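You operate a simulated robot arm through the tools that you are given. There is no shell and no other tool. Be economical: measure what you need, move in short steps, check, and stop when the job is done.

The job below is to be done with a simulated robot arm. You get a single attempt, and the scene is never put back.

Task
Send the flat capsule through the hopper to the REWORK crate.
Fine: it lies on the sorting bench; set the chute lever before you open the gate, shut the gate after.

It is judged by the outcome, as a careful person would: the job done as asked, and still so three seconds after it is handed in. It fails if anything else is knocked over, pushed out of place, dropped, spilled or broken.

Robot
A 6-joint arm with a two-finger parallel gripper on a trunk, on a base that drives. Base frame: it is fixed to the floor where the robot stands at the start and does not move with it; the origin is under the middle of the robot, x ahead of it, y to its left, z up; the surface under the hand at the start is at about z = 880. Lengths are in mm, angles in rad, forces in N, time in s.
With the tool pointing down near the work surface it reaches from about 320 to 700 mm from the robot's upright axis, wherever it stands. Its first joint turns from -2.897 to 2.897 rad. Places, roughly: chute lever [1200, 0, 900]; hopper [900, 0, 600]; hopper gate [900, 0, 600]; inside of the REWORK crate [900, 300, 100]; lower button [500, 100, 900]; raise button [500, 200, 900]; red latch [600, 100, 900]. Payload 4.1 kg.
Tool frame: the origin (TCP) lies between the finger pads and is the grasp point; the fingertips stand 23 mm ahead of it; z points along the fingers, y is the line along which they close. The gripper opens to 94 mm. The fingers are 38 mm wide and 10 mm thick; the gripper's body (54 by 96 mm) begins 39 mm behind the TCP.
Orientation is that of the tool frame in the base frame, as [roll, pitch, yaw] about the fixed x, y, z axes, in that order (R = Rz(yaw) Ry(pitch) Rx(roll)). With the fingers straight down and closing along the base's y, the tool's x points along the base's -x, its y along +y and its z along -z.

Tools
- The arm moves only by the tool step_arm. Its argument "motion" is one flat list of numbers, 6 for each row, row after row: the shift along the tool's x, y, z in mm, then the turn, a rotation vector about the tool's x, y, z in rad. In form: [dx, dy, dz, rx, ry, rz, dx, dy, dz, rx, ry, rz, ...]. A call has 1 to 12 rows; each row is the pose to reach, as a shift and turn from the pose commanded when the call began, along the tool's axes at that moment. "claw" is the closure, from 0 (fully open) to 1 (shut), set as the call begins (left out, the last holds). A row lasts 0.2 s, in which the tool goes at most 50 mm and 0.15 rad; a call with a longer step from one row to the next is refused whole, and so is a gripper value outside its range. Where a pose cannot be reached the arm comes as near as it can. A force on the tool above 80 N (or 10 N above the force at the start of the call, whichever is more), or a blocked arm, ends the call early, and 0.2 s more pass. Each finger travels about 45 mm/s and halts on what it meets, pressing with about 42 N; the grip force reading is that of the motor and also rises with nothing between the fingers. The clock runs only during rows and for 0.2 s after the last one: add rows that repeat a pose to give the fingers time. It gives the time, the measured TCP pose, the force on the tool (base axes), the opening and the grip force at its end, in the units of the frame above (readings bear some noise), with the torque about the TCP (base axes, N m) and any sound that the robot's microphone picked up, and new pictures: "views" is both (left out), scene, wrist or none.
- Cameras (640 x 400 px; columns grow to the right, rows downward): "scene" is now at [6.9, 124.2, 1510.9]; the picture's right is [-0.53, -0.85, 0.00], its down [-0.60, 0.38, -0.70] and it looks along [0.60, -0.37, -0.71] (base axes); focal length 247 px, centre (320, 200). "wrist" rides on the gripper at [86, 16, -74] in the tool frame; the picture's right is [-0.18, 0.98, 0.00], its down [-0.58, -0.11, -0.81] and it looks along [-0.79, -0.15, 0.59] (tool axes); focal length 243 px, centre (320, 200). There is no depth. A picture from a camera that has moved, and an enlarged one, comes with that camera's place and axes in the base frame and with its lens.
- raise_lower(by): slides the trunk up (or, below 0, down) by that many mm; the arm and the scene camera ride with it, the base frame stays. It gives what a move gives, with no picture.
- steer(legs): drives the robot by 1 to 6 legs, each [ahead, turn to the left] in mm and rad, along the robot's own axes; the way and the turn of a leg run together, so that a leg with both is an arc; at most 1500 mm and 3.142 rad a leg. The arm and the cameras ride along, it lands a little off, and it stops where it bumps. It gives what a move gives, and a new picture of the scene camera.
- turn_head(pan, tilt): turns the head with the scene camera to pan (to the left, within 2.705 rad either way) and tilt (down, from -0.506 to 1.204), counted from straight ahead of the robot. It gives what a move gives, and a new picture of the scene camera.
- zoom(camera, box): a new picture of the part [left, top, right, bottom] of that camera's present view, enlarged. The clock stands still meanwhile.
- finish_job(): hands the job in; it is judged then, once.

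Go step by step. Nothing tells you exact positions but the pictures and the camera data: compare them with the known pose of the tool, close in by small moves and look again before you grip or let go. The budget is 120 turns and 260 pictures, counting those below and the enlarged ones. Unless the task says otherwise, let go and move clear before handing in, and close with one line.

The tools are called after ">>>" as name(argument=value, ...) on one line, values as JSON. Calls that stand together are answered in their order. step_arm: Moves the arm, as the interface text tells. Its arguments: {"type":"object","properties":{"motion":{"type":"array"},"claw":{"type":"number"},"views":{"type":"string","enum":["both","scene","wrist","none"]}},"required":["motion"]} The other tools are called the same way: raise_lower (by) slides the trunk up or down; steer (legs) drives the base; turn_head (pan, tilt) turns the head that bears the scene camera; zoom (camera, box) takes an enlarged picture of a part of a camera's view; finish_job () hands the job in.

At the start:

```text
time: 0.0
tcp_pos: [362.8, 35.6, 1215.8]
tcp_rot: [-3.142, 0.001, 3.141]
ft_force: [0.6, -0.3, 0.1]
torque: [0.02, 0.05, 0.01]
width: 94.2
finger_force: 0.1
trunk travel left (down, up): [-475.0, 115.0]
robot x, y, heading: [-0.1, -1.1, 0.004]
head pan, tilt: [-0.559, 0.791]
```

scene: 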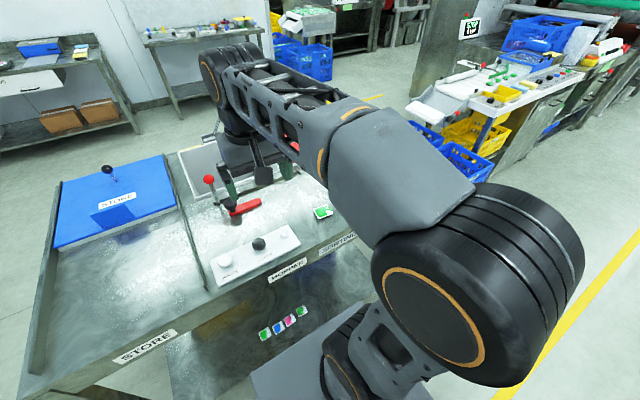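
wrist: 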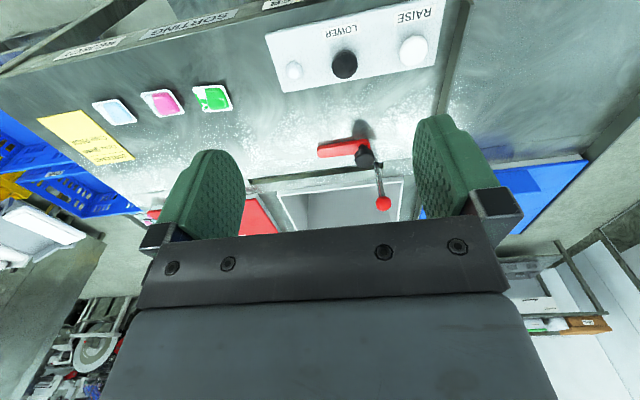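

I see a bench with a button panel, a red latch, a lever and several small coloured packets to the right of them. I'll enlarge both views to tell the parts apart.

>>> zoom(camera="wrist", box=[0, 0, 320, 200])

>>> zoom(camera="wrist", box=[240, 0, 560, 220])

>>> zoom(camera="scene", box=[160, 130, 400, 370])

>>> turn_head(pan=0.0, tilt=0.8)

```text
2.00 times, centred on (160, 100) of wrist
camera zoom: at [276.5, 50.6, 1290.4], right [0.18, 0.98, 0.0], down [0.58, -0.11, 0.81], along [0.79, -0.15, -0.59], focal length 485 px, centre (640, 400)
```

zoom: 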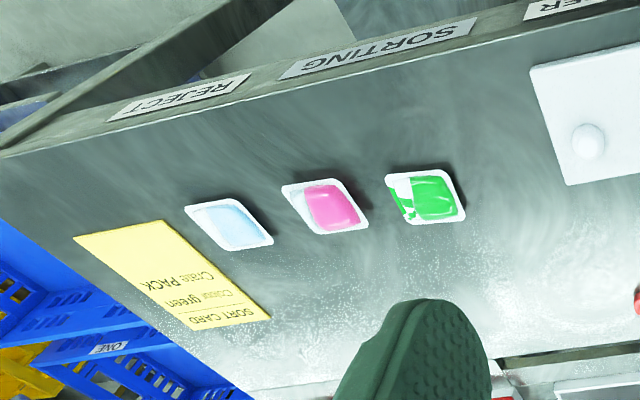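

```text
1.82 times, centred on (400, 110) of wrist
camera zoom: at [276.5, 50.6, 1290.4], right [0.18, 0.98, 0.0], down [0.58, -0.11, 0.81], along [0.79, -0.15, -0.59], focal length 441 px, centre (174, 364)
```

zoom: 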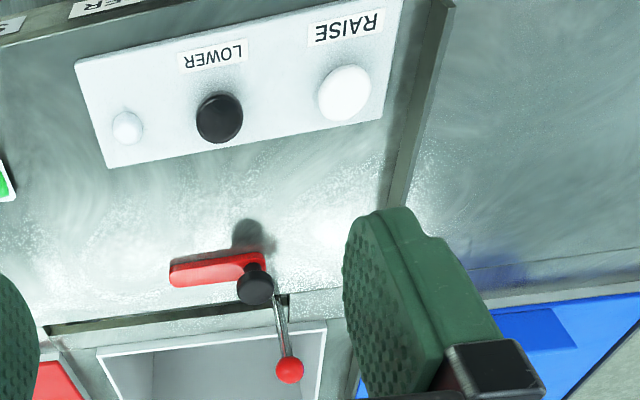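

```text
1.67 times, centred on (280, 250) of scene
camera zoom: at [6.9, 124.2, 1510.9], right [-0.53, -0.85, 0.0], down [-0.6, 0.38, -0.7], along [0.6, -0.37, -0.71], focal length 412 px, centre (387, 117)
```

zoom: 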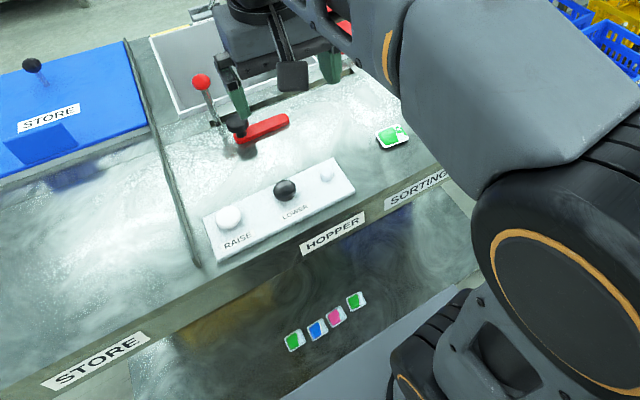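

```text
time: 1.0
tcp_pos: [362.0, 34.5, 1215.6]
tcp_rot: [-3.141, 0.002, 3.141]
ft_force: [0.3, -1.0, 0.0]
torque: [0.0, 0.06, 0.0]
width: 93.9
finger_force: 0.0
trunk travel left (down, up): [-475.0, 115.0]
robot x, y, heading: [-3.8, -1.8, 0.004]
head pan, tilt: [0.0, 0.799]
camera scene: at [18.7, 167.0, 1510.1], right [0.0, -1.0, 0.0], down [-0.72, 0.0, -0.7], along [0.7, 0.0, -0.72], focal length 247 px, centre (320, 200)
```

scene: 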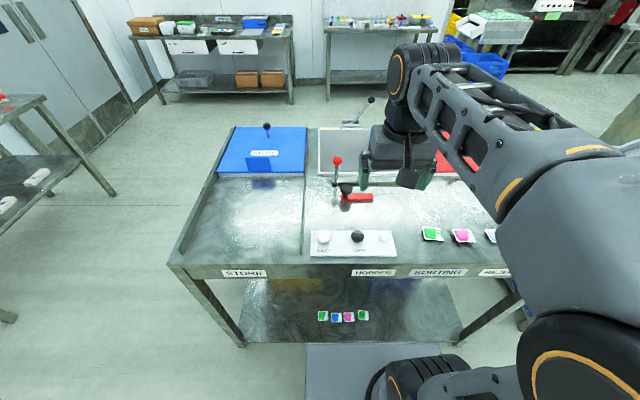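

Three packets lie on the sorting part: green, pink and pale blue. I need a closer look to see which is the flat one, and to read the card and the hopper labels, so I'll move the hand to the right and aim the head.

>>> step_arm(motion=[0, -40, 0, 0, 0, 0, 0, -80, 0, 0, 0, 0, 0, -120, 0, 0, 0, 0, 0, -160, 0, 0, 0, 0, 0, -200, 0, 0, 0, 0, 0, -240, 0, 0, 0, 0])

>>> turn_head(pan=-0.3, tilt=0.75)

```text
time: 2.4
tcp_pos: [362.9, -207.7, 1216.9]
tcp_rot: [-3.141, 0.0, -3.14]
ft_force: [-0.4, 0.5, -0.5]
torque: [0.01, 0.01, 0.01]
width: 94.1
finger_force: 0.1
trunk travel left (down, up): [-475.0, 115.0]
robot x, y, heading: [1.3, -2.1, -0.001]
head pan, tilt: [0.0, 0.799]
camera scene: at [18.9, 166.6, 1510.2], right [0.0, -1.0, 0.0], down [-0.72, 0.0, -0.7], along [0.7, 0.0, -0.72], focal length 247 px, centre (320, 200)
camera wrist: at [276.0, -191.8, 1291.0], right [0.18, 0.98, 0.0], down [0.58, -0.11, 0.81], along [0.79, -0.15, -0.59], focal length 243 px, centre (320, 200)
```

scene: 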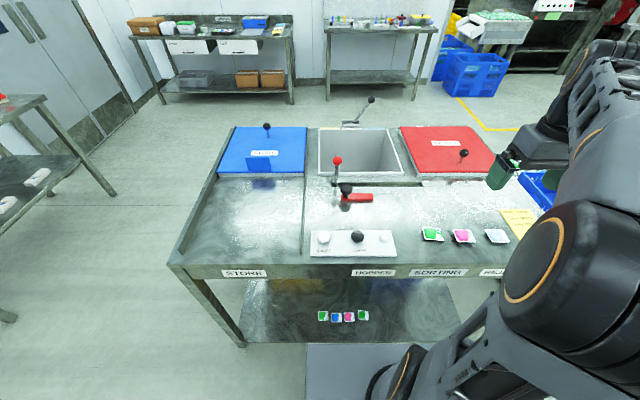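
wrist: 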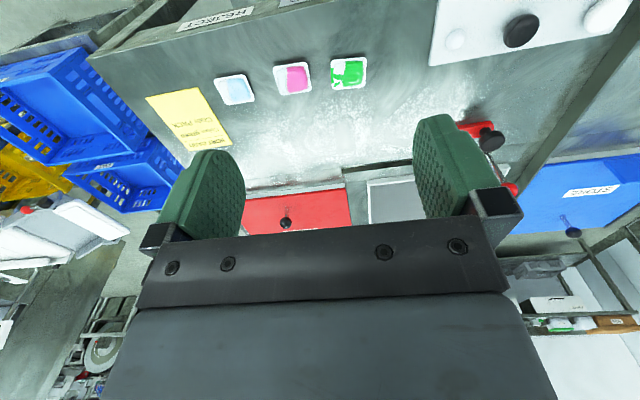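

```text
time: 3.2
tcp_pos: [362.0, -206.0, 1216.2]
tcp_rot: [3.141, 0.0, 3.14]
ft_force: [0.4, 0.4, 0.5]
torque: [0.02, 0.01, -0.03]
width: 94.0
finger_force: 0.0
trunk travel left (down, up): [-475.0, 115.0]
robot x, y, heading: [-1.3, -1.3, 0.003]
head pan, tilt: [-0.3, 0.75]
camera scene: at [17.2, 142.6, 1514.1], right [-0.29, -0.96, 0.0], down [-0.65, 0.2, -0.73], along [0.7, -0.22, -0.68], focal length 247 px, centre (320, 200)
```

scene: 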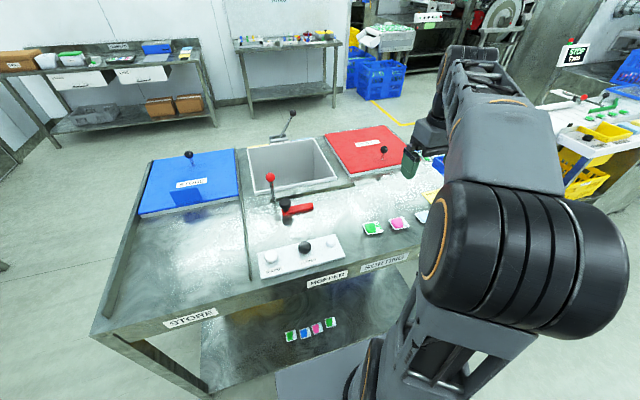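

>>> zoom(camera="wrist", box=[130, 40, 390, 170])

>>> zoom(camera="scene", box=[200, 100, 460, 290])

>>> zoom(camera="wrist", box=[0, 30, 160, 280])

```text
2.46 times, centred on (260, 105) of wrist
camera zoom: at [276.1, -190.5, 1291.1], right [0.18, 0.98, 0.0], down [0.58, -0.11, 0.81], along [0.79, -0.15, -0.59], focal length 597 px, centre (468, 434)
```

zoom: 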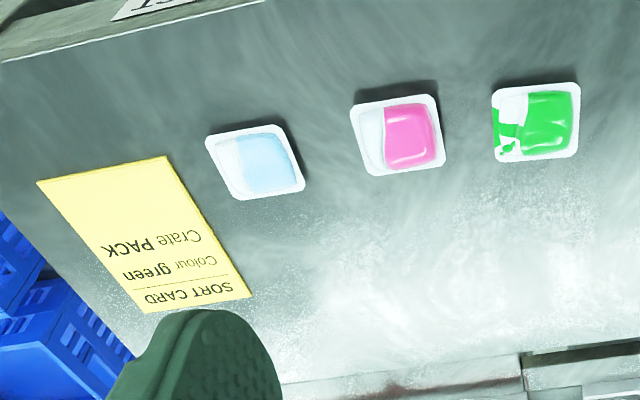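

```text
2.11 times, centred on (330, 195) of scene
camera zoom: at [17.2, 142.6, 1514.1], right [-0.29, -0.96, 0.0], down [-0.65, 0.2, -0.73], along [0.7, -0.22, -0.68], focal length 521 px, centre (299, 210)
```

zoom: 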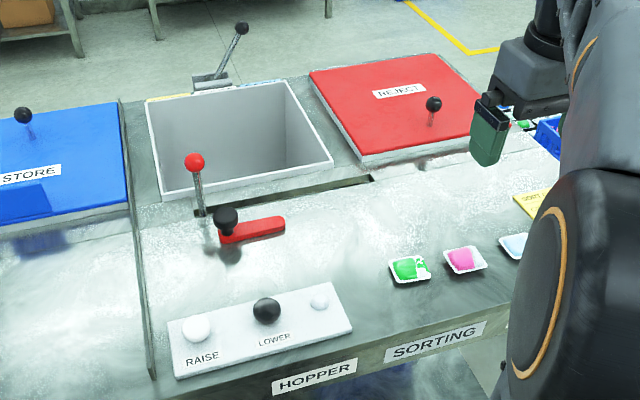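

```text
1.60 times, centred on (80, 155) of wrist
camera zoom: at [276.1, -190.5, 1291.1], right [0.18, 0.98, 0.0], down [0.58, -0.11, 0.81], along [0.79, -0.15, -0.59], focal length 388 px, centre (704, 272)
```

zoom: 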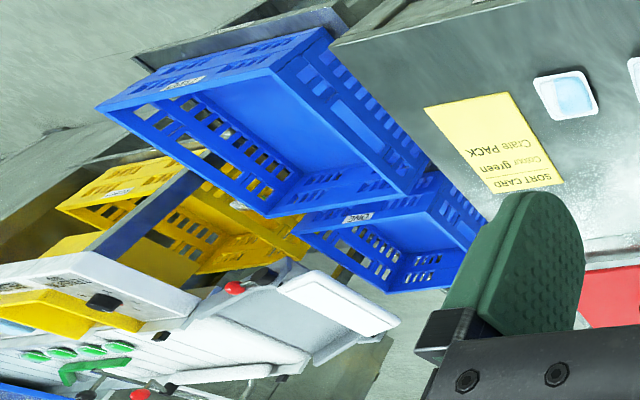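

The blue pod appears to have no dome, so it may be the flat one. I'll look down over the bench with the wrist camera for a better view of it and of the hopper controls.

>>> step_arm(motion=[-40, 0, 30, 0, 0, 0, -80, 0, 60, 0, 0, 0, -90, 0, 100, 0, 0, 0, -90, 0, 140, 0, 0, 0], views="wrist")

>>> zoom(camera="scene", box=[220, 100, 350, 220])

```text
time: 4.2
tcp_pos: [452.1, -207.5, 1075.6]
tcp_rot: [-3.141, 0.002, -3.141]
ft_force: [-0.7, -0.1, 0.5]
torque: [0.0, -0.03, 0.02]
width: 94.0
finger_force: 0.0
trunk travel left (down, up): [-475.0, 115.0]
robot x, y, heading: [-0.7, 0.2, -0.001]
head pan, tilt: [-0.3, 0.75]
camera wrist: at [365.8, -191.0, 1150.7], right [0.18, 0.98, 0.0], down [0.58, -0.11, 0.81], along [0.79, -0.15, -0.59], focal length 243 px, centre (320, 200)
```

wrist: 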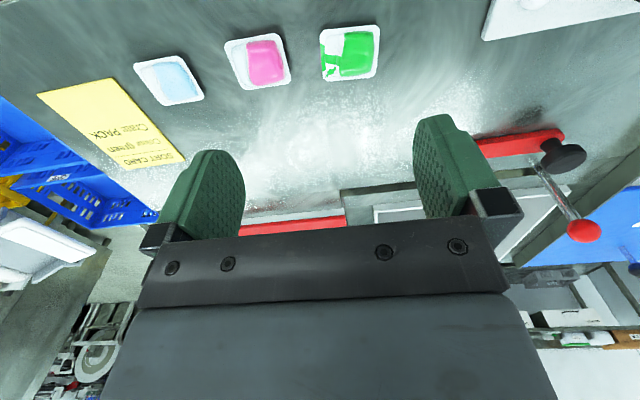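

```text
3.33 times, centred on (285, 160) of scene
camera zoom: at [17.3, 142.4, 1514.2], right [-0.3, -0.96, 0.0], down [-0.65, 0.2, -0.73], along [0.7, -0.22, -0.68], focal length 824 px, centre (437, 333)
```

zoom: 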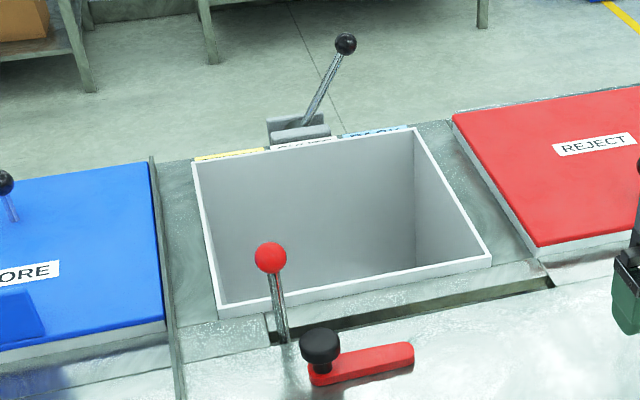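

>>> zoom(camera="wrist", box=[120, 10, 400, 130])

>>> zoom(camera="wrist", box=[440, 90, 640, 260])

>>> turn_head(pan=0.0, tilt=1.2)

```text
2.29 times, centred on (260, 70) of wrist
camera zoom: at [365.8, -191.0, 1150.7], right [0.18, 0.98, 0.0], down [0.58, -0.11, 0.81], along [0.79, -0.15, -0.59], focal length 555 px, centre (457, 497)
```

zoom: 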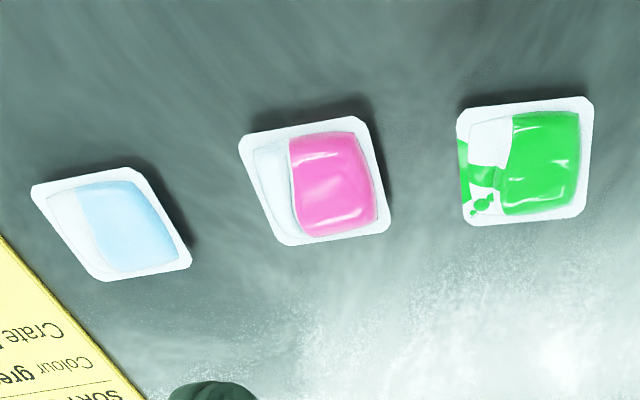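

```text
2.35 times, centred on (540, 175) of wrist
camera zoom: at [365.8, -191.0, 1150.7], right [0.18, 0.98, 0.0], down [0.58, -0.11, 0.81], along [0.79, -0.15, -0.59], focal length 571 px, centre (-198, 259)
```

zoom: 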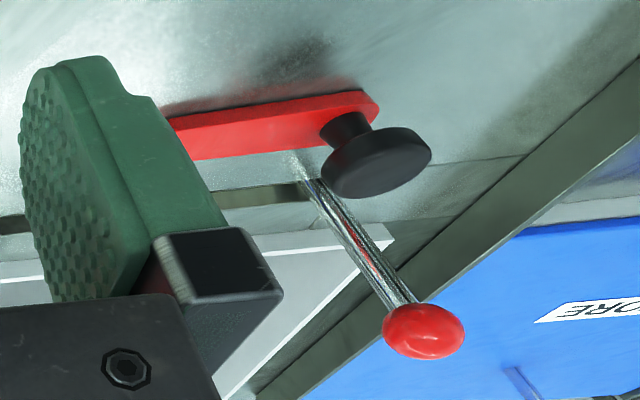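

```text
time: 5.1
tcp_pos: [450.8, -207.7, 1076.1]
tcp_rot: [3.14, -0.001, 3.141]
ft_force: [-0.7, -0.9, -0.2]
torque: [0.01, -0.04, -0.01]
width: 94.1
finger_force: 0.0
trunk travel left (down, up): [-475.0, 115.0]
robot x, y, heading: [0.7, -0.1, -0.003]
head pan, tilt: [0.0, 1.201]
camera scene: at [-5.9, 167.0, 1482.5], right [0.0, -1.0, 0.0], down [-0.93, 0.0, -0.36], along [0.36, 0.0, -0.93], focal length 247 px, centre (320, 200)
```

scene: 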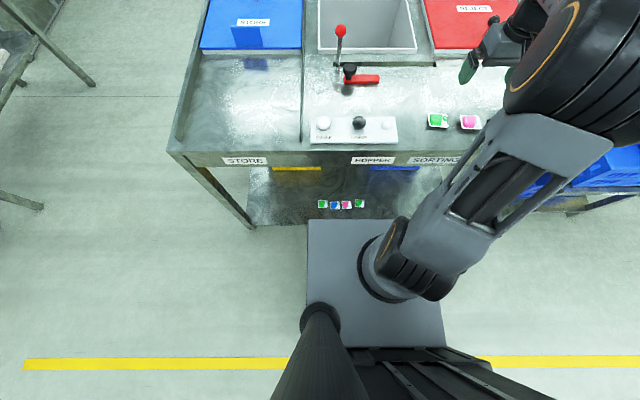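

I'll go low in front of the pods to compare how domed they are.

>>> step_arm(motion=[30, -30, 30, 0, 0, 0, 50, -60, 60, 0, 0, 0, 60, -95, 95, 0, 0, 0, 60, -115, 130, 0, 0, 0], views="wrist")

>>> turn_head(pan=-0.7, tilt=0.7)

```text
refused: row 1 steps farther than a row can; nothing moved
```

```text
time: 6.1
tcp_pos: [450.9, -207.7, 1077.1]
tcp_rot: [-3.141, -0.001, -3.141]
ft_force: [-0.5, 0.3, 0.6]
torque: [-0.01, 0.02, -0.01]
width: 94.0
finger_force: 0.0
trunk travel left (down, up): [-475.0, 115.0]
robot x, y, heading: [-2.0, -4.5, 0.0]
head pan, tilt: [-0.7, 0.7]
camera scene: at [3.1, 112.4, 1518.3], right [-0.64, -0.77, 0.0], down [-0.49, 0.41, -0.76], along [0.59, -0.49, -0.64], focal length 247 px, centre (320, 200)
```

scene: 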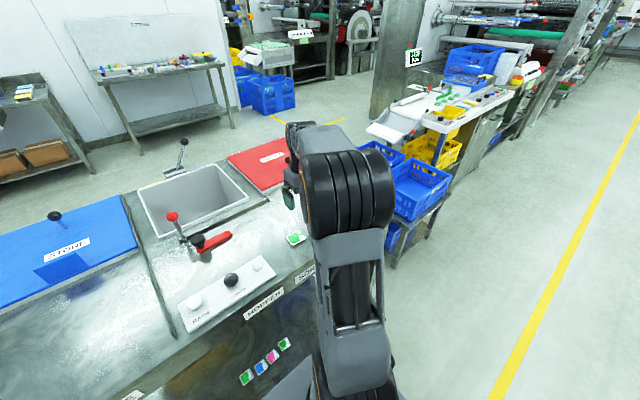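

>>> step_arm(motion=[25, -25, 25, 0, 0, 0, 45, -50, 55, 0, 0, 0, 55, -75, 85, 0, 0, 0, 60, -95, 115, 0, 0, 0, 60, -115, 130, 0, 0, 0], views="wrist")

>>> zoom(camera="wrist", box=[160, 0, 480, 200])

```text
time: 7.3
tcp_pos: [390.7, -318.5, 945.2]
tcp_rot: [3.142, -0.001, 3.141]
ft_force: [-0.7, -0.6, -0.1]
torque: [-0.01, -0.03, -0.01]
width: 94.0
finger_force: 0.0
trunk travel left (down, up): [-475.0, 115.0]
robot x, y, heading: [1.1, 3.0, -0.001]
head pan, tilt: [-0.7, 0.7]
camera wrist: at [304.5, -301.9, 1019.7], right [0.18, 0.98, 0.0], down [0.58, -0.11, 0.81], along [0.79, -0.15, -0.59], focal length 243 px, centre (320, 200)
```

wrist: 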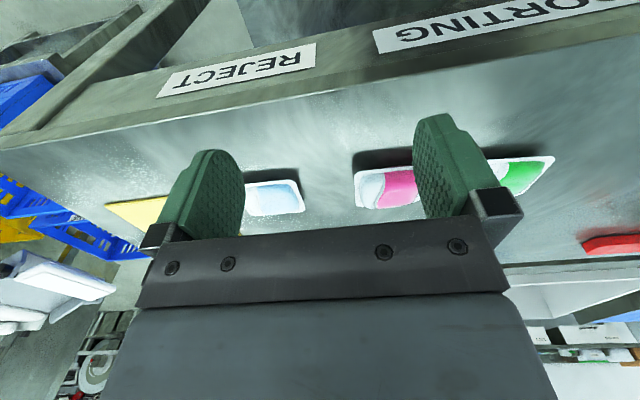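

```text
2.00 times, centred on (320, 100) of wrist
camera zoom: at [304.5, -301.9, 1019.7], right [0.18, 0.98, 0.0], down [0.58, -0.11, 0.81], along [0.79, -0.15, -0.59], focal length 485 px, centre (320, 400)
```

zoom: 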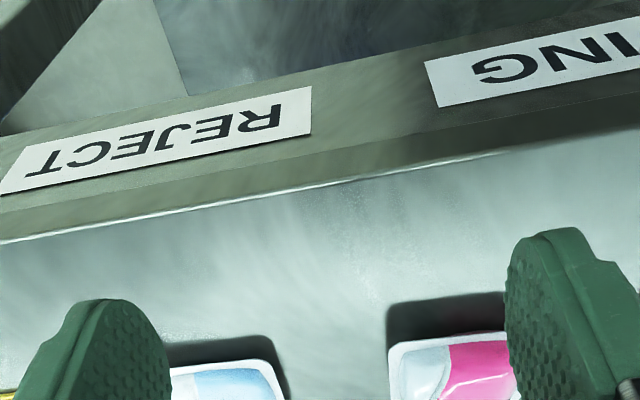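

>>> zoom(camera="wrist", box=[220, 140, 420, 240])

>>> zoom(camera="wrist", box=[380, 120, 580, 240])

```text
3.20 times, centred on (320, 190) of wrist
camera zoom: at [304.5, -301.9, 1019.7], right [0.18, 0.98, 0.0], down [0.58, -0.11, 0.81], along [0.79, -0.15, -0.59], focal length 776 px, centre (320, 232)
```

zoom: 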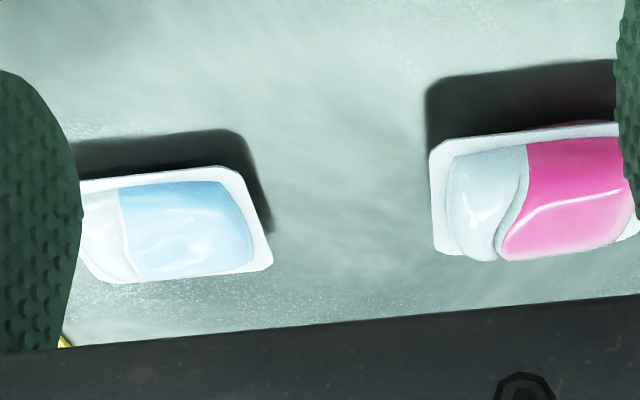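

```text
3.20 times, centred on (480, 180) of wrist
camera zoom: at [304.5, -301.9, 1019.7], right [0.18, 0.98, 0.0], down [0.58, -0.11, 0.81], along [0.79, -0.15, -0.59], focal length 776 px, centre (-192, 264)
```

zoom: 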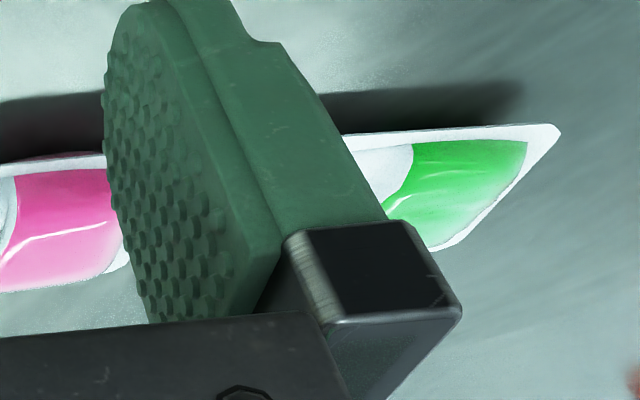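

The blue pod is clearly the low, underfilled one, the pink is domed and the green is domed with a leak. So blue is the flat capsule, at about (474, -379). I'll hover over it with the fingers narrowed a little.

>>> step_arm(motion=[0, -30, -10, 0, 0, 0, -35, -50, -10, 0, 0, 0, -70, -60, -10, 0, 0, 0, -83, -60, 0, 0, 0, 0], claw=0.15)

>>> zoom(camera="wrist", box=[160, 60, 480, 260])

```text
time: 8.3
tcp_pos: [474.9, -381.2, 946.1]
tcp_rot: [-3.141, 0.0, 3.14]
ft_force: [0.1, 0.1, 0.1]
torque: [0.01, 0.03, 0.01]
width: 80.0
finger_force: 0.1
trunk travel left (down, up): [-475.0, 115.0]
robot x, y, heading: [1.5, -0.3, -0.001]
head pan, tilt: [-0.7, 0.7]
camera scene: at [3.2, 112.2, 1518.4], right [-0.64, -0.77, 0.0], down [-0.49, 0.41, -0.76], along [0.59, -0.49, -0.64], focal length 247 px, centre (320, 200)
camera wrist: at [389.1, -364.8, 1020.5], right [0.18, 0.98, 0.0], down [0.58, -0.11, 0.81], along [0.79, -0.15, -0.59], focal length 243 px, centre (320, 200)
```

scene: 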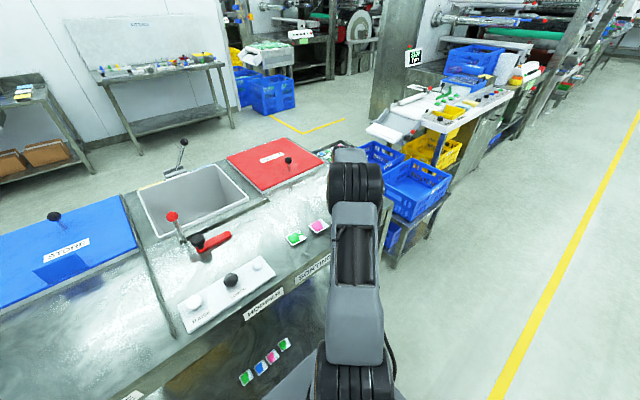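
wrist: 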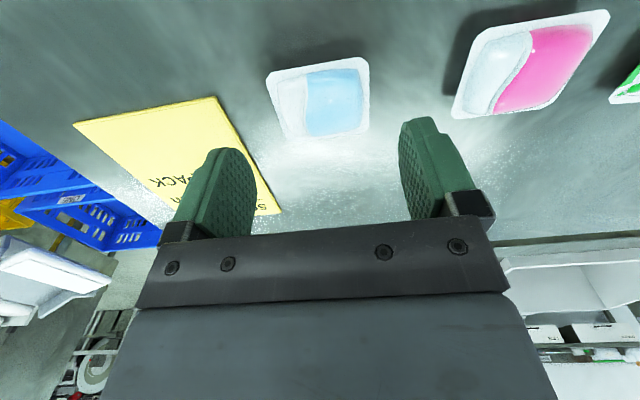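

```text
2.00 times, centred on (320, 160) of wrist
camera zoom: at [389.1, -364.8, 1020.5], right [0.18, 0.98, 0.0], down [0.58, -0.11, 0.81], along [0.79, -0.15, -0.59], focal length 485 px, centre (320, 280)
```

zoom: 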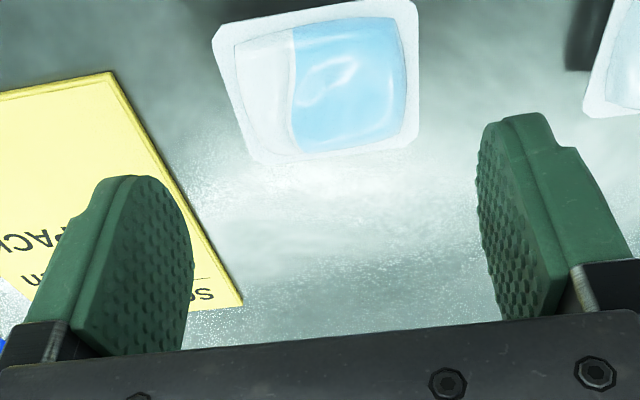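

The pod is centred under the hand, 55 mm wide along y, with the card clear at y=-441. I'll narrow slightly and go down to near the bench.

>>> step_arm(motion=[0, 1, 15, 0, 0, 0, 0, 1, 28, 0, 0, 0, 0, 1, 36, 0, 0, 0], claw=0.21, views="wrist")

>>> zoom(camera="wrist", box=[160, 60, 480, 260])

```text
time: 9.1
tcp_pos: [475.3, -379.3, 911.0]
tcp_rot: [3.141, -0.001, 3.142]
ft_force: [-0.3, -0.4, -0.2]
torque: [0.01, 0.01, -0.01]
width: 74.4
finger_force: 0.0
trunk travel left (down, up): [-475.0, 115.0]
robot x, y, heading: [0.4, -3.5, 0.002]
head pan, tilt: [-0.7, 0.7]
camera wrist: at [389.1, -363.4, 985.2], right [0.18, 0.98, 0.0], down [0.58, -0.11, 0.81], along [0.79, -0.15, -0.59], focal length 243 px, centre (320, 200)
```

wrist: 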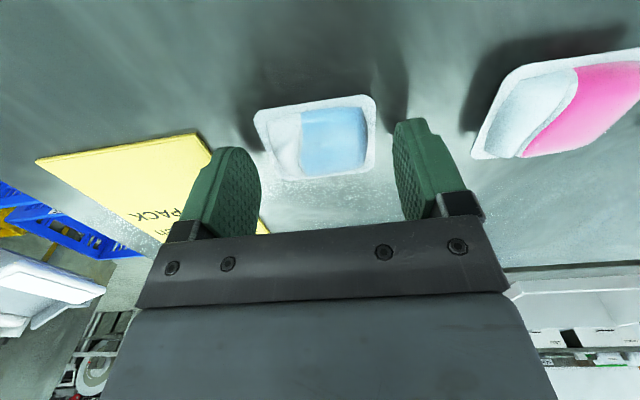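

```text
2.00 times, centred on (320, 160) of wrist
camera zoom: at [389.1, -363.4, 985.2], right [0.18, 0.98, 0.0], down [0.58, -0.11, 0.81], along [0.79, -0.15, -0.59], focal length 485 px, centre (320, 280)
```

zoom: 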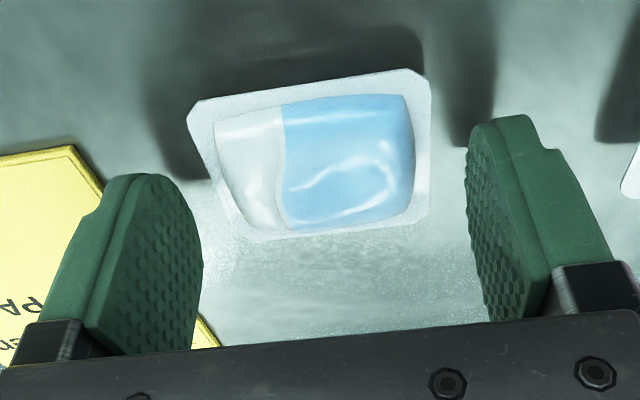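

>>> step_arm(motion=[0, -1, 3, 0, 0, 0, 0, -1, 5.5, 0, 0, 0], views="none")

>>> step_arm(motion=[0, 0, 0, 0, 0, 0, 0, 0, 0, 0, 0, 0, 0, 0, 0, 0, 0, 0], claw=0.6, views="wrist")

>>> zoom(camera="wrist", box=[160, 60, 480, 260])

```text
time: 9.7
tcp_pos: [475.7, -381.3, 904.2]
tcp_rot: [-3.14, 0.0, 3.141]
ft_force: [-0.5, 0.5, 0.5]
torque: [0.01, -0.03, -0.02]
width: 74.4
finger_force: 0.1
trunk travel left (down, up): [-475.0, 115.0]
robot x, y, heading: [-4.7, -1.8, -0.002]
head pan, tilt: [-0.7, 0.7]
```

```text
time: 10.5
tcp_pos: [474.9, -381.0, 905.2]
tcp_rot: [-3.14, 0.0, -3.141]
ft_force: [0.8, 0.4, 0.1]
torque: [0.02, -0.04, 0.01]
width: 48.2
finger_force: 42.1
trunk travel left (down, up): [-475.0, 115.0]
robot x, y, heading: [-2.7, -1.7, -0.002]
head pan, tilt: [-0.7, 0.7]
camera wrist: at [389.7, -365.1, 979.5], right [0.18, 0.98, 0.0], down [0.58, -0.11, 0.81], along [0.79, -0.15, -0.59], focal length 243 px, centre (320, 200)
```

wrist: 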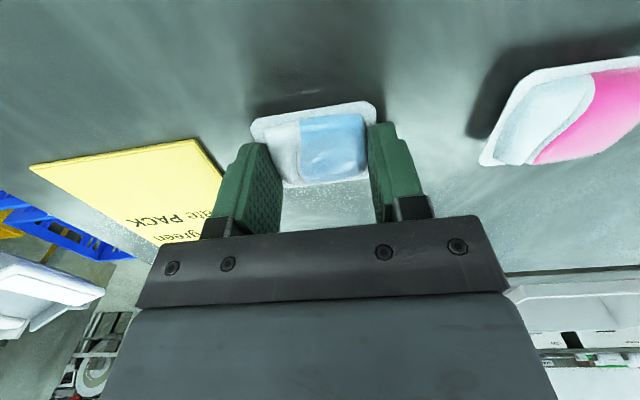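

```text
2.00 times, centred on (320, 160) of wrist
camera zoom: at [389.7, -365.1, 979.5], right [0.18, 0.98, 0.0], down [0.58, -0.11, 0.81], along [0.79, -0.15, -0.59], focal length 485 px, centre (320, 280)
```

zoom: 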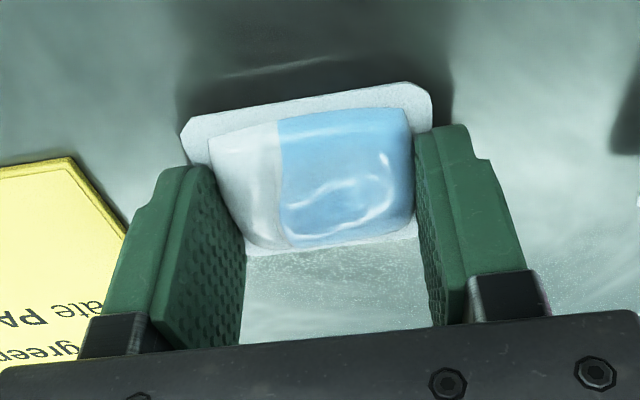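

Gripped at 48 mm opening. I'll lift and check that it comes along.

>>> step_arm(motion=[0, 0, -25, 0, 0, 0, 0, 0, -60, 0, 0, 0, 0, 0, -105, 0, 0, 0, 0, 0, -150, 0, 0, 0])

>>> turn_head(pan=-0.1, tilt=0.6)

```text
time: 11.5
tcp_pos: [475.3, -380.9, 1054.5]
tcp_rot: [-3.141, 0.0, -3.142]
ft_force: [-0.5, -0.5, -0.4]
torque: [0.0, -0.02, -0.02]
width: 47.6
finger_force: 41.9
trunk travel left (down, up): [-475.0, 115.0]
robot x, y, heading: [-0.3, -0.4, -0.001]
head pan, tilt: [-0.7, 0.7]
camera scene: at [3.0, 112.3, 1518.3], right [-0.64, -0.76, 0.0], down [-0.49, 0.41, -0.76], along [0.59, -0.49, -0.64], focal length 247 px, centre (320, 200)
camera wrist: at [389.5, -364.6, 1129.0], right [0.18, 0.98, 0.0], down [0.58, -0.11, 0.81], along [0.79, -0.15, -0.59], focal length 243 px, centre (320, 200)
```

scene: 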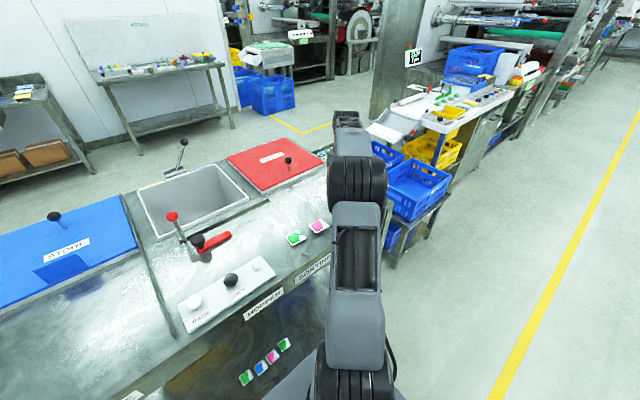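
wrist: 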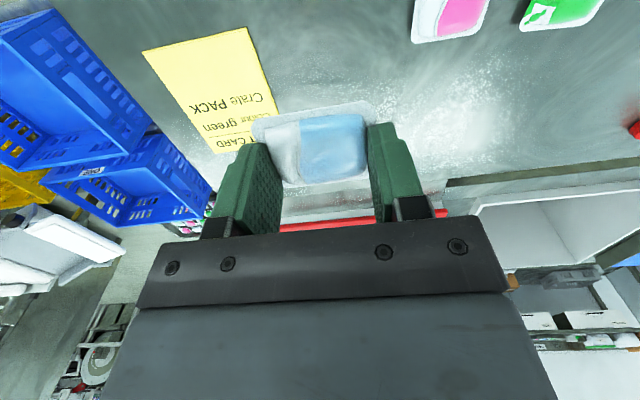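

```text
time: 12.5
tcp_pos: [475.5, -381.1, 1053.7]
tcp_rot: [3.141, 0.0, -3.141]
ft_force: [-0.3, 0.6, 0.1]
torque: [0.0, 0.01, 0.03]
width: 47.9
finger_force: 42.3
trunk travel left (down, up): [-475.0, 115.0]
robot x, y, heading: [-3.3, -0.6, 0.006]
head pan, tilt: [-0.099, 0.6]
camera scene: at [26.1, 158.1, 1527.0], right [-0.1, -0.99, 0.0], down [-0.56, 0.06, -0.82], along [0.82, -0.08, -0.57], focal length 247 px, centre (320, 200)
```

scene: 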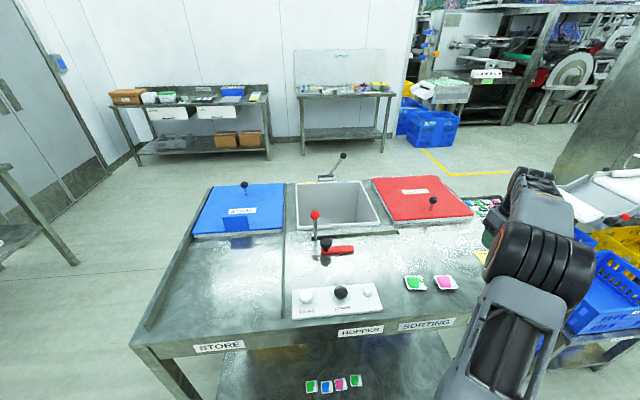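

>>> zoom(camera="scene", box=[280, 150, 400, 225])

>>> zoom(camera="scene", box=[280, 195, 400, 325])

```text
5.33 times, centred on (340, 188) of scene
camera zoom: at [26.1, 158.1, 1527.0], right [-0.1, -0.99, 0.0], down [-0.56, 0.06, -0.82], along [0.82, -0.08, -0.57], focal length 1319 px, centre (213, 267)
```

zoom: 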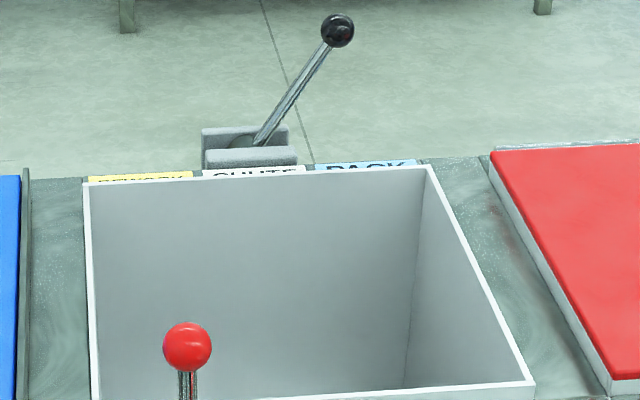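

```text
3.08 times, centred on (340, 260) of scene
camera zoom: at [26.1, 158.1, 1527.0], right [-0.1, -0.99, 0.0], down [-0.56, 0.06, -0.82], along [0.82, -0.08, -0.57], focal length 761 px, centre (258, 15)
```

zoom: 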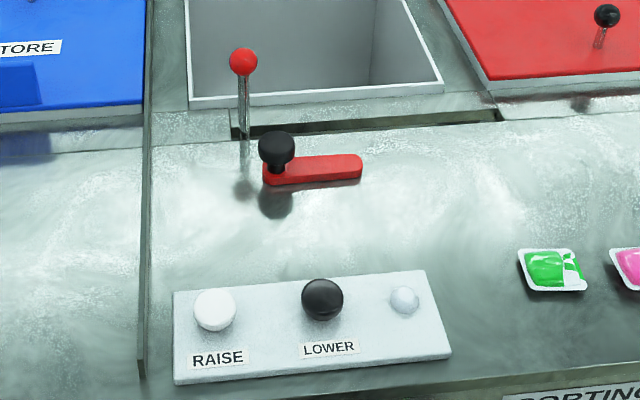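

The chute lever leans to PACK on the right; REWORK, the yellow label, is on the left. I want to understand the gate mechanism, so I'll look at the red controls and into the hopper with the wrist camera.

>>> step_arm(motion=[-15, 30, -25, 0, 0, 0, -30, 65, -45, 0, 0, 0, -45, 105, -55, 0, 0, 0, -60, 145, -70, 0, 0, 0, -80, 180, -80, 0, 0, 0, -105, 205, -90, 0, 0, 0, -125, 211, -96, 0, 0, 0], views="wrist")

>>> zoom(camera="wrist", box=[360, 0, 640, 240])

```text
time: 14.1
tcp_pos: [601.9, -167.7, 1149.5]
tcp_rot: [3.14, 0.001, -3.142]
ft_force: [1.1, 0.3, 0.6]
torque: [-0.01, 0.0, 0.0]
width: 48.0
finger_force: 42.5
trunk travel left (down, up): [-475.0, 115.0]
robot x, y, heading: [3.6, 0.0, -0.001]
head pan, tilt: [-0.099, 0.6]
camera wrist: at [515.8, -151.6, 1224.2], right [0.18, 0.98, 0.0], down [0.58, -0.11, 0.81], along [0.79, -0.15, -0.59], focal length 243 px, centre (320, 200)
```

wrist: 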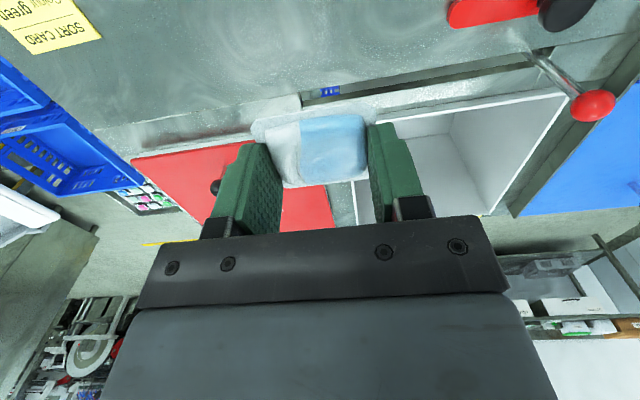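

```text
1.67 times, centred on (500, 120) of wrist
camera zoom: at [515.8, -151.6, 1224.2], right [0.18, 0.98, 0.0], down [0.58, -0.11, 0.81], along [0.79, -0.15, -0.59], focal length 404 px, centre (20, 333)
```

zoom: 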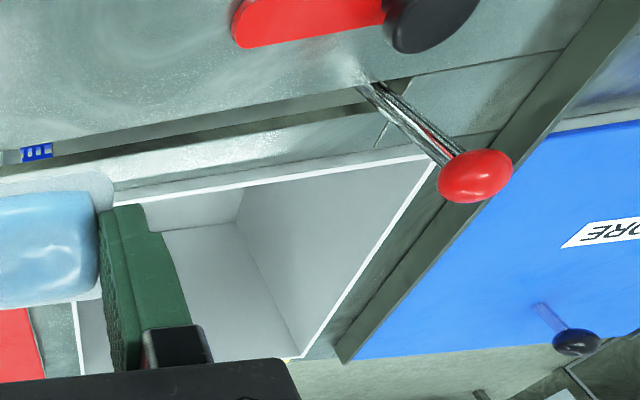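

The hopper has a flat closed bottom. A red-ball lever stands in a slot at about (710, 100), with the red latch knob just in front of it. I'll tuck the hand and check the floor behind and to the left, then drive round to the chute lever.

>>> step_arm(motion=[40, 0, -20, 0, 0, 0, 80, 20, -40, 0, 0, 0, 120, 45, -60, 0, 0, 0, 160, 70, -80, 0, 0, 0, 200, 95, -95, 0, 0, 0, 220, 120, -100, 0, 0, 0], views="none")

>>> turn_head(pan=2.6, tilt=0.5)

>>> turn_head(pan=1.2, tilt=0.5)

```text
refused: row 3 steps farther than a row can; nothing moved
```

```text
time: 16.5
tcp_pos: [600.8, -168.9, 1149.5]
tcp_rot: [3.141, 0.0, 3.14]
ft_force: [0.3, 0.2, -0.5]
torque: [-0.02, 0.0, 0.02]
width: 48.1
finger_force: 41.9
trunk travel left (down, up): [-475.0, 115.0]
robot x, y, heading: [-3.6, -1.9, -0.003]
head pan, tilt: [2.601, 0.499]
camera scene: at [-139.8, 213.9, 1536.1], right [0.52, 0.86, 0.0], down [0.41, -0.25, -0.88], along [-0.75, 0.45, -0.48], focal length 247 px, centre (320, 200)
```

scene: 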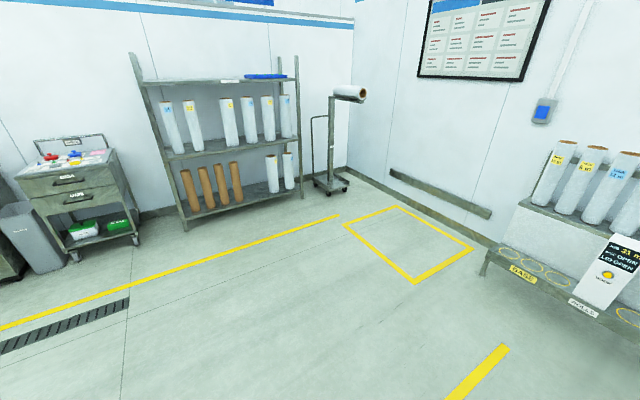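

```text
time: 18.1
tcp_pos: [602.3, -168.5, 1148.4]
tcp_rot: [3.141, 0.001, -3.141]
ft_force: [-0.7, -0.3, 2.2]
torque: [0.01, -0.03, -0.01]
width: 48.1
finger_force: 42.0
trunk travel left (down, up): [-475.0, 115.0]
robot x, y, heading: [-1.4, -2.5, -0.002]
head pan, tilt: [1.201, 0.499]
camera scene: at [-29.0, 251.9, 1536.1], right [0.93, -0.36, 0.0], down [-0.17, -0.45, -0.88], along [0.32, 0.82, -0.48], focal length 247 px, centre (320, 200)
```

scene: 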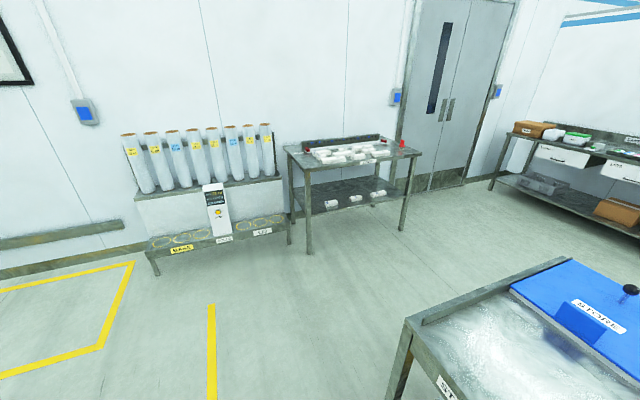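

There's a wide clear corridor on the left (y 600 to 1950). I'll tuck the arm and drive around behind the bench.

>>> step_arm(motion=[40, 0, -20, 0, 0, 0, 80, 15, -40, 0, 0, 0, 120, 30, -55, 0, 0, 0, 160, 50, -70, 0, 0, 0, 195, 75, -85, 0, 0, 0, 220, 100, -100, 0, 0, 0, 220, 130, -100, 0, 0, 0], views="none")

>>> steer(legs=[[-450, 0], [0, 1.571], [1250, 0], [0, -1.571], [1200, 0]])

>>> turn_head(pan=-1.3, tilt=0.6)

```text
time: 19.7
tcp_pos: [379.5, -40.7, 1247.7]
tcp_rot: [-3.141, 0.0, -3.141]
ft_force: [0.3, -0.7, 0.0]
torque: [-0.04, -0.01, -0.04]
width: 48.4
finger_force: 42.8
trunk travel left (down, up): [-475.0, 115.0]
robot x, y, heading: [1.1, -0.9, -0.006]
head pan, tilt: [1.201, 0.499]
```

```text
time: 41.7
tcp_pos: [1137.6, 1190.9, 1248.6]
tcp_rot: [-3.14, 0.001, 3.124]
ft_force: [0.6, -0.1, -0.5]
torque: [0.04, -0.02, -0.02]
width: 48.2
finger_force: 42.3
trunk travel left (down, up): [-475.0, 115.0]
robot x, y, heading: [762.5, 1240.4, -0.016]
head pan, tilt: [1.201, 0.499]
camera scene: at [733.5, 1491.7, 1536.1], right [0.93, -0.38, 0.0], down [-0.18, -0.44, -0.88], along [0.33, 0.81, -0.48], focal length 247 px, centre (320, 200)
```

scene: 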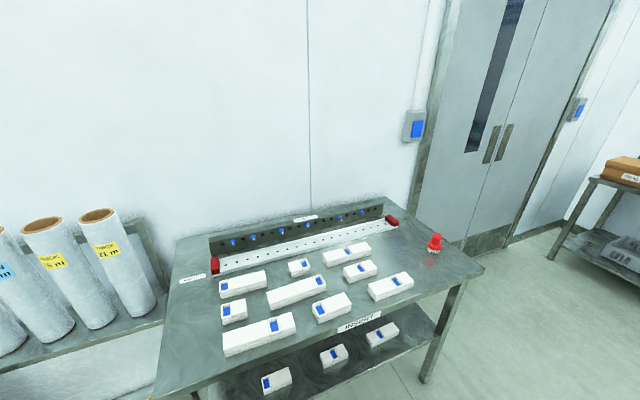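

```text
time: 43.9
tcp_pos: [1137.3, 1191.9, 1248.4]
tcp_rot: [-3.141, 0.0, 3.124]
ft_force: [-0.5, 0.2, 0.1]
torque: [-0.02, 0.05, 0.01]
width: 47.9
finger_force: 41.6
trunk travel left (down, up): [-475.0, 115.0]
robot x, y, heading: [757.4, 1237.9, -0.017]
head pan, tilt: [-1.3, 0.6]
camera scene: at [721.1, 1321.9, 1527.0], right [-0.97, -0.25, 0.0], down [-0.14, 0.55, -0.83], along [0.21, -0.8, -0.56], focal length 247 px, centre (320, 200)
```

scene: 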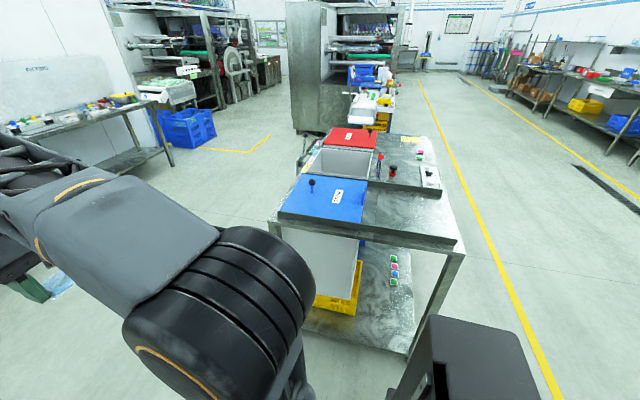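

>>> steer(legs=[[1050, 0], [0, -1.555], [1240, 0], [0, -1.571]])

>>> turn_head(pan=0.0, tilt=0.75)

```text
time: 62.7
tcp_pos: [1412.5, 10.2, 1248.3]
tcp_rot: [3.14, 0.001, 0.031]
ft_force: [0.3, 0.4, 0.5]
torque: [-0.02, 0.01, -0.03]
width: 48.0
finger_force: 42.0
trunk travel left (down, up): [-475.0, 115.0]
robot x, y, heading: [1792.8, -20.9, -3.11]
head pan, tilt: [-1.3, 0.6]
camera scene: at [1831.2, -98.0, 1527.0], right [0.95, 0.3, 0.0], down [0.17, -0.54, -0.83], along [-0.25, 0.79, -0.56], focal length 247 px, centre (320, 200)
```

scene: 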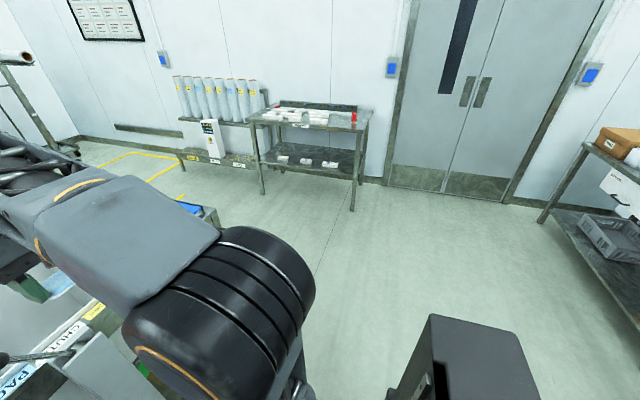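

```text
time: 64.2
tcp_pos: [1414.0, 10.7, 1247.9]
tcp_rot: [3.142, 0.001, 0.031]
ft_force: [0.1, -0.3, -0.8]
torque: [0.0, -0.02, -0.02]
width: 48.2
finger_force: 42.4
trunk travel left (down, up): [-475.0, 115.0]
robot x, y, heading: [1793.7, -19.4, -3.106]
head pan, tilt: [0.0, 0.75]
camera scene: at [1774.6, -185.0, 1514.1], right [-0.03, 1.0, 0.0], down [0.68, 0.02, -0.73], along [-0.73, -0.02, -0.68], focal length 247 px, centre (320, 200)
```

scene: 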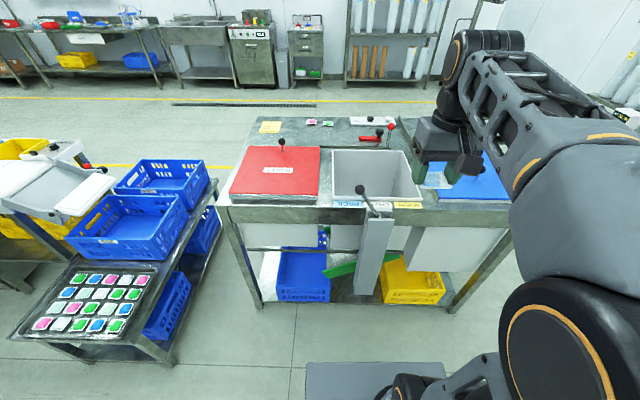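

From behind, I see the green chute tilted to the blue (PACK) crate; yellow is REWORK. I'll enlarge the lever, the chute and the hopper.

>>> zoom(camera="scene", box=[310, 110, 440, 220])

>>> zoom(camera="scene", box=[240, 180, 480, 320])

```text
3.64 times, centred on (375, 165) of scene
camera zoom: at [1774.6, -185.0, 1514.1], right [-0.03, 1.0, 0.0], down [0.68, 0.02, -0.73], along [-0.73, -0.02, -0.68], focal length 899 px, centre (120, 327)
```

zoom: 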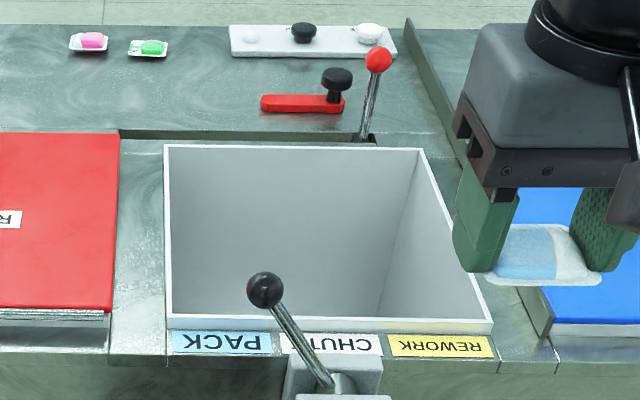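

```text
2.67 times, centred on (360, 250) of scene
camera zoom: at [1774.6, -185.0, 1514.1], right [-0.03, 1.0, 0.0], down [0.68, 0.02, -0.73], along [-0.73, -0.02, -0.68], focal length 660 px, centre (213, 67)
```

zoom: 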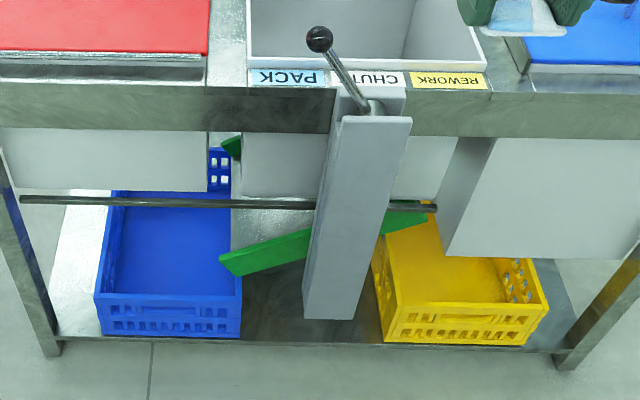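

The layout is clear: hopper x 783–1114, y -160–170; chute lever knob at about (1169, -73, 998), pivot near y=0. I'll straighten up, drive closer, and lower the pod into the hopper, staying on the side away from the lever.

>>> steer(legs=[[0, -0.034], [180, 0]])

```text
time: 66.1
tcp_pos: [1229.7, 22.6, 1246.8]
tcp_rot: [-3.14, 0.0, -0.001]
ft_force: [-0.7, 0.1, -0.2]
torque: [0.01, -0.06, -0.02]
width: 48.1
finger_force: 41.8
trunk travel left (down, up): [-475.0, 115.0]
robot x, y, heading: [1611.3, -17.9, 3.141]
head pan, tilt: [0.0, 0.75]
camera scene: at [1585.3, -184.0, 1514.1], right [0.0, 1.0, 0.0], down [0.68, 0.0, -0.73], along [-0.73, 0.0, -0.68], focal length 247 px, centre (320, 200)
```

scene: 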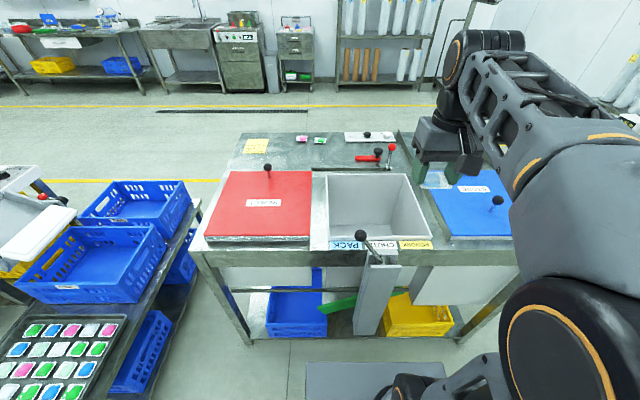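

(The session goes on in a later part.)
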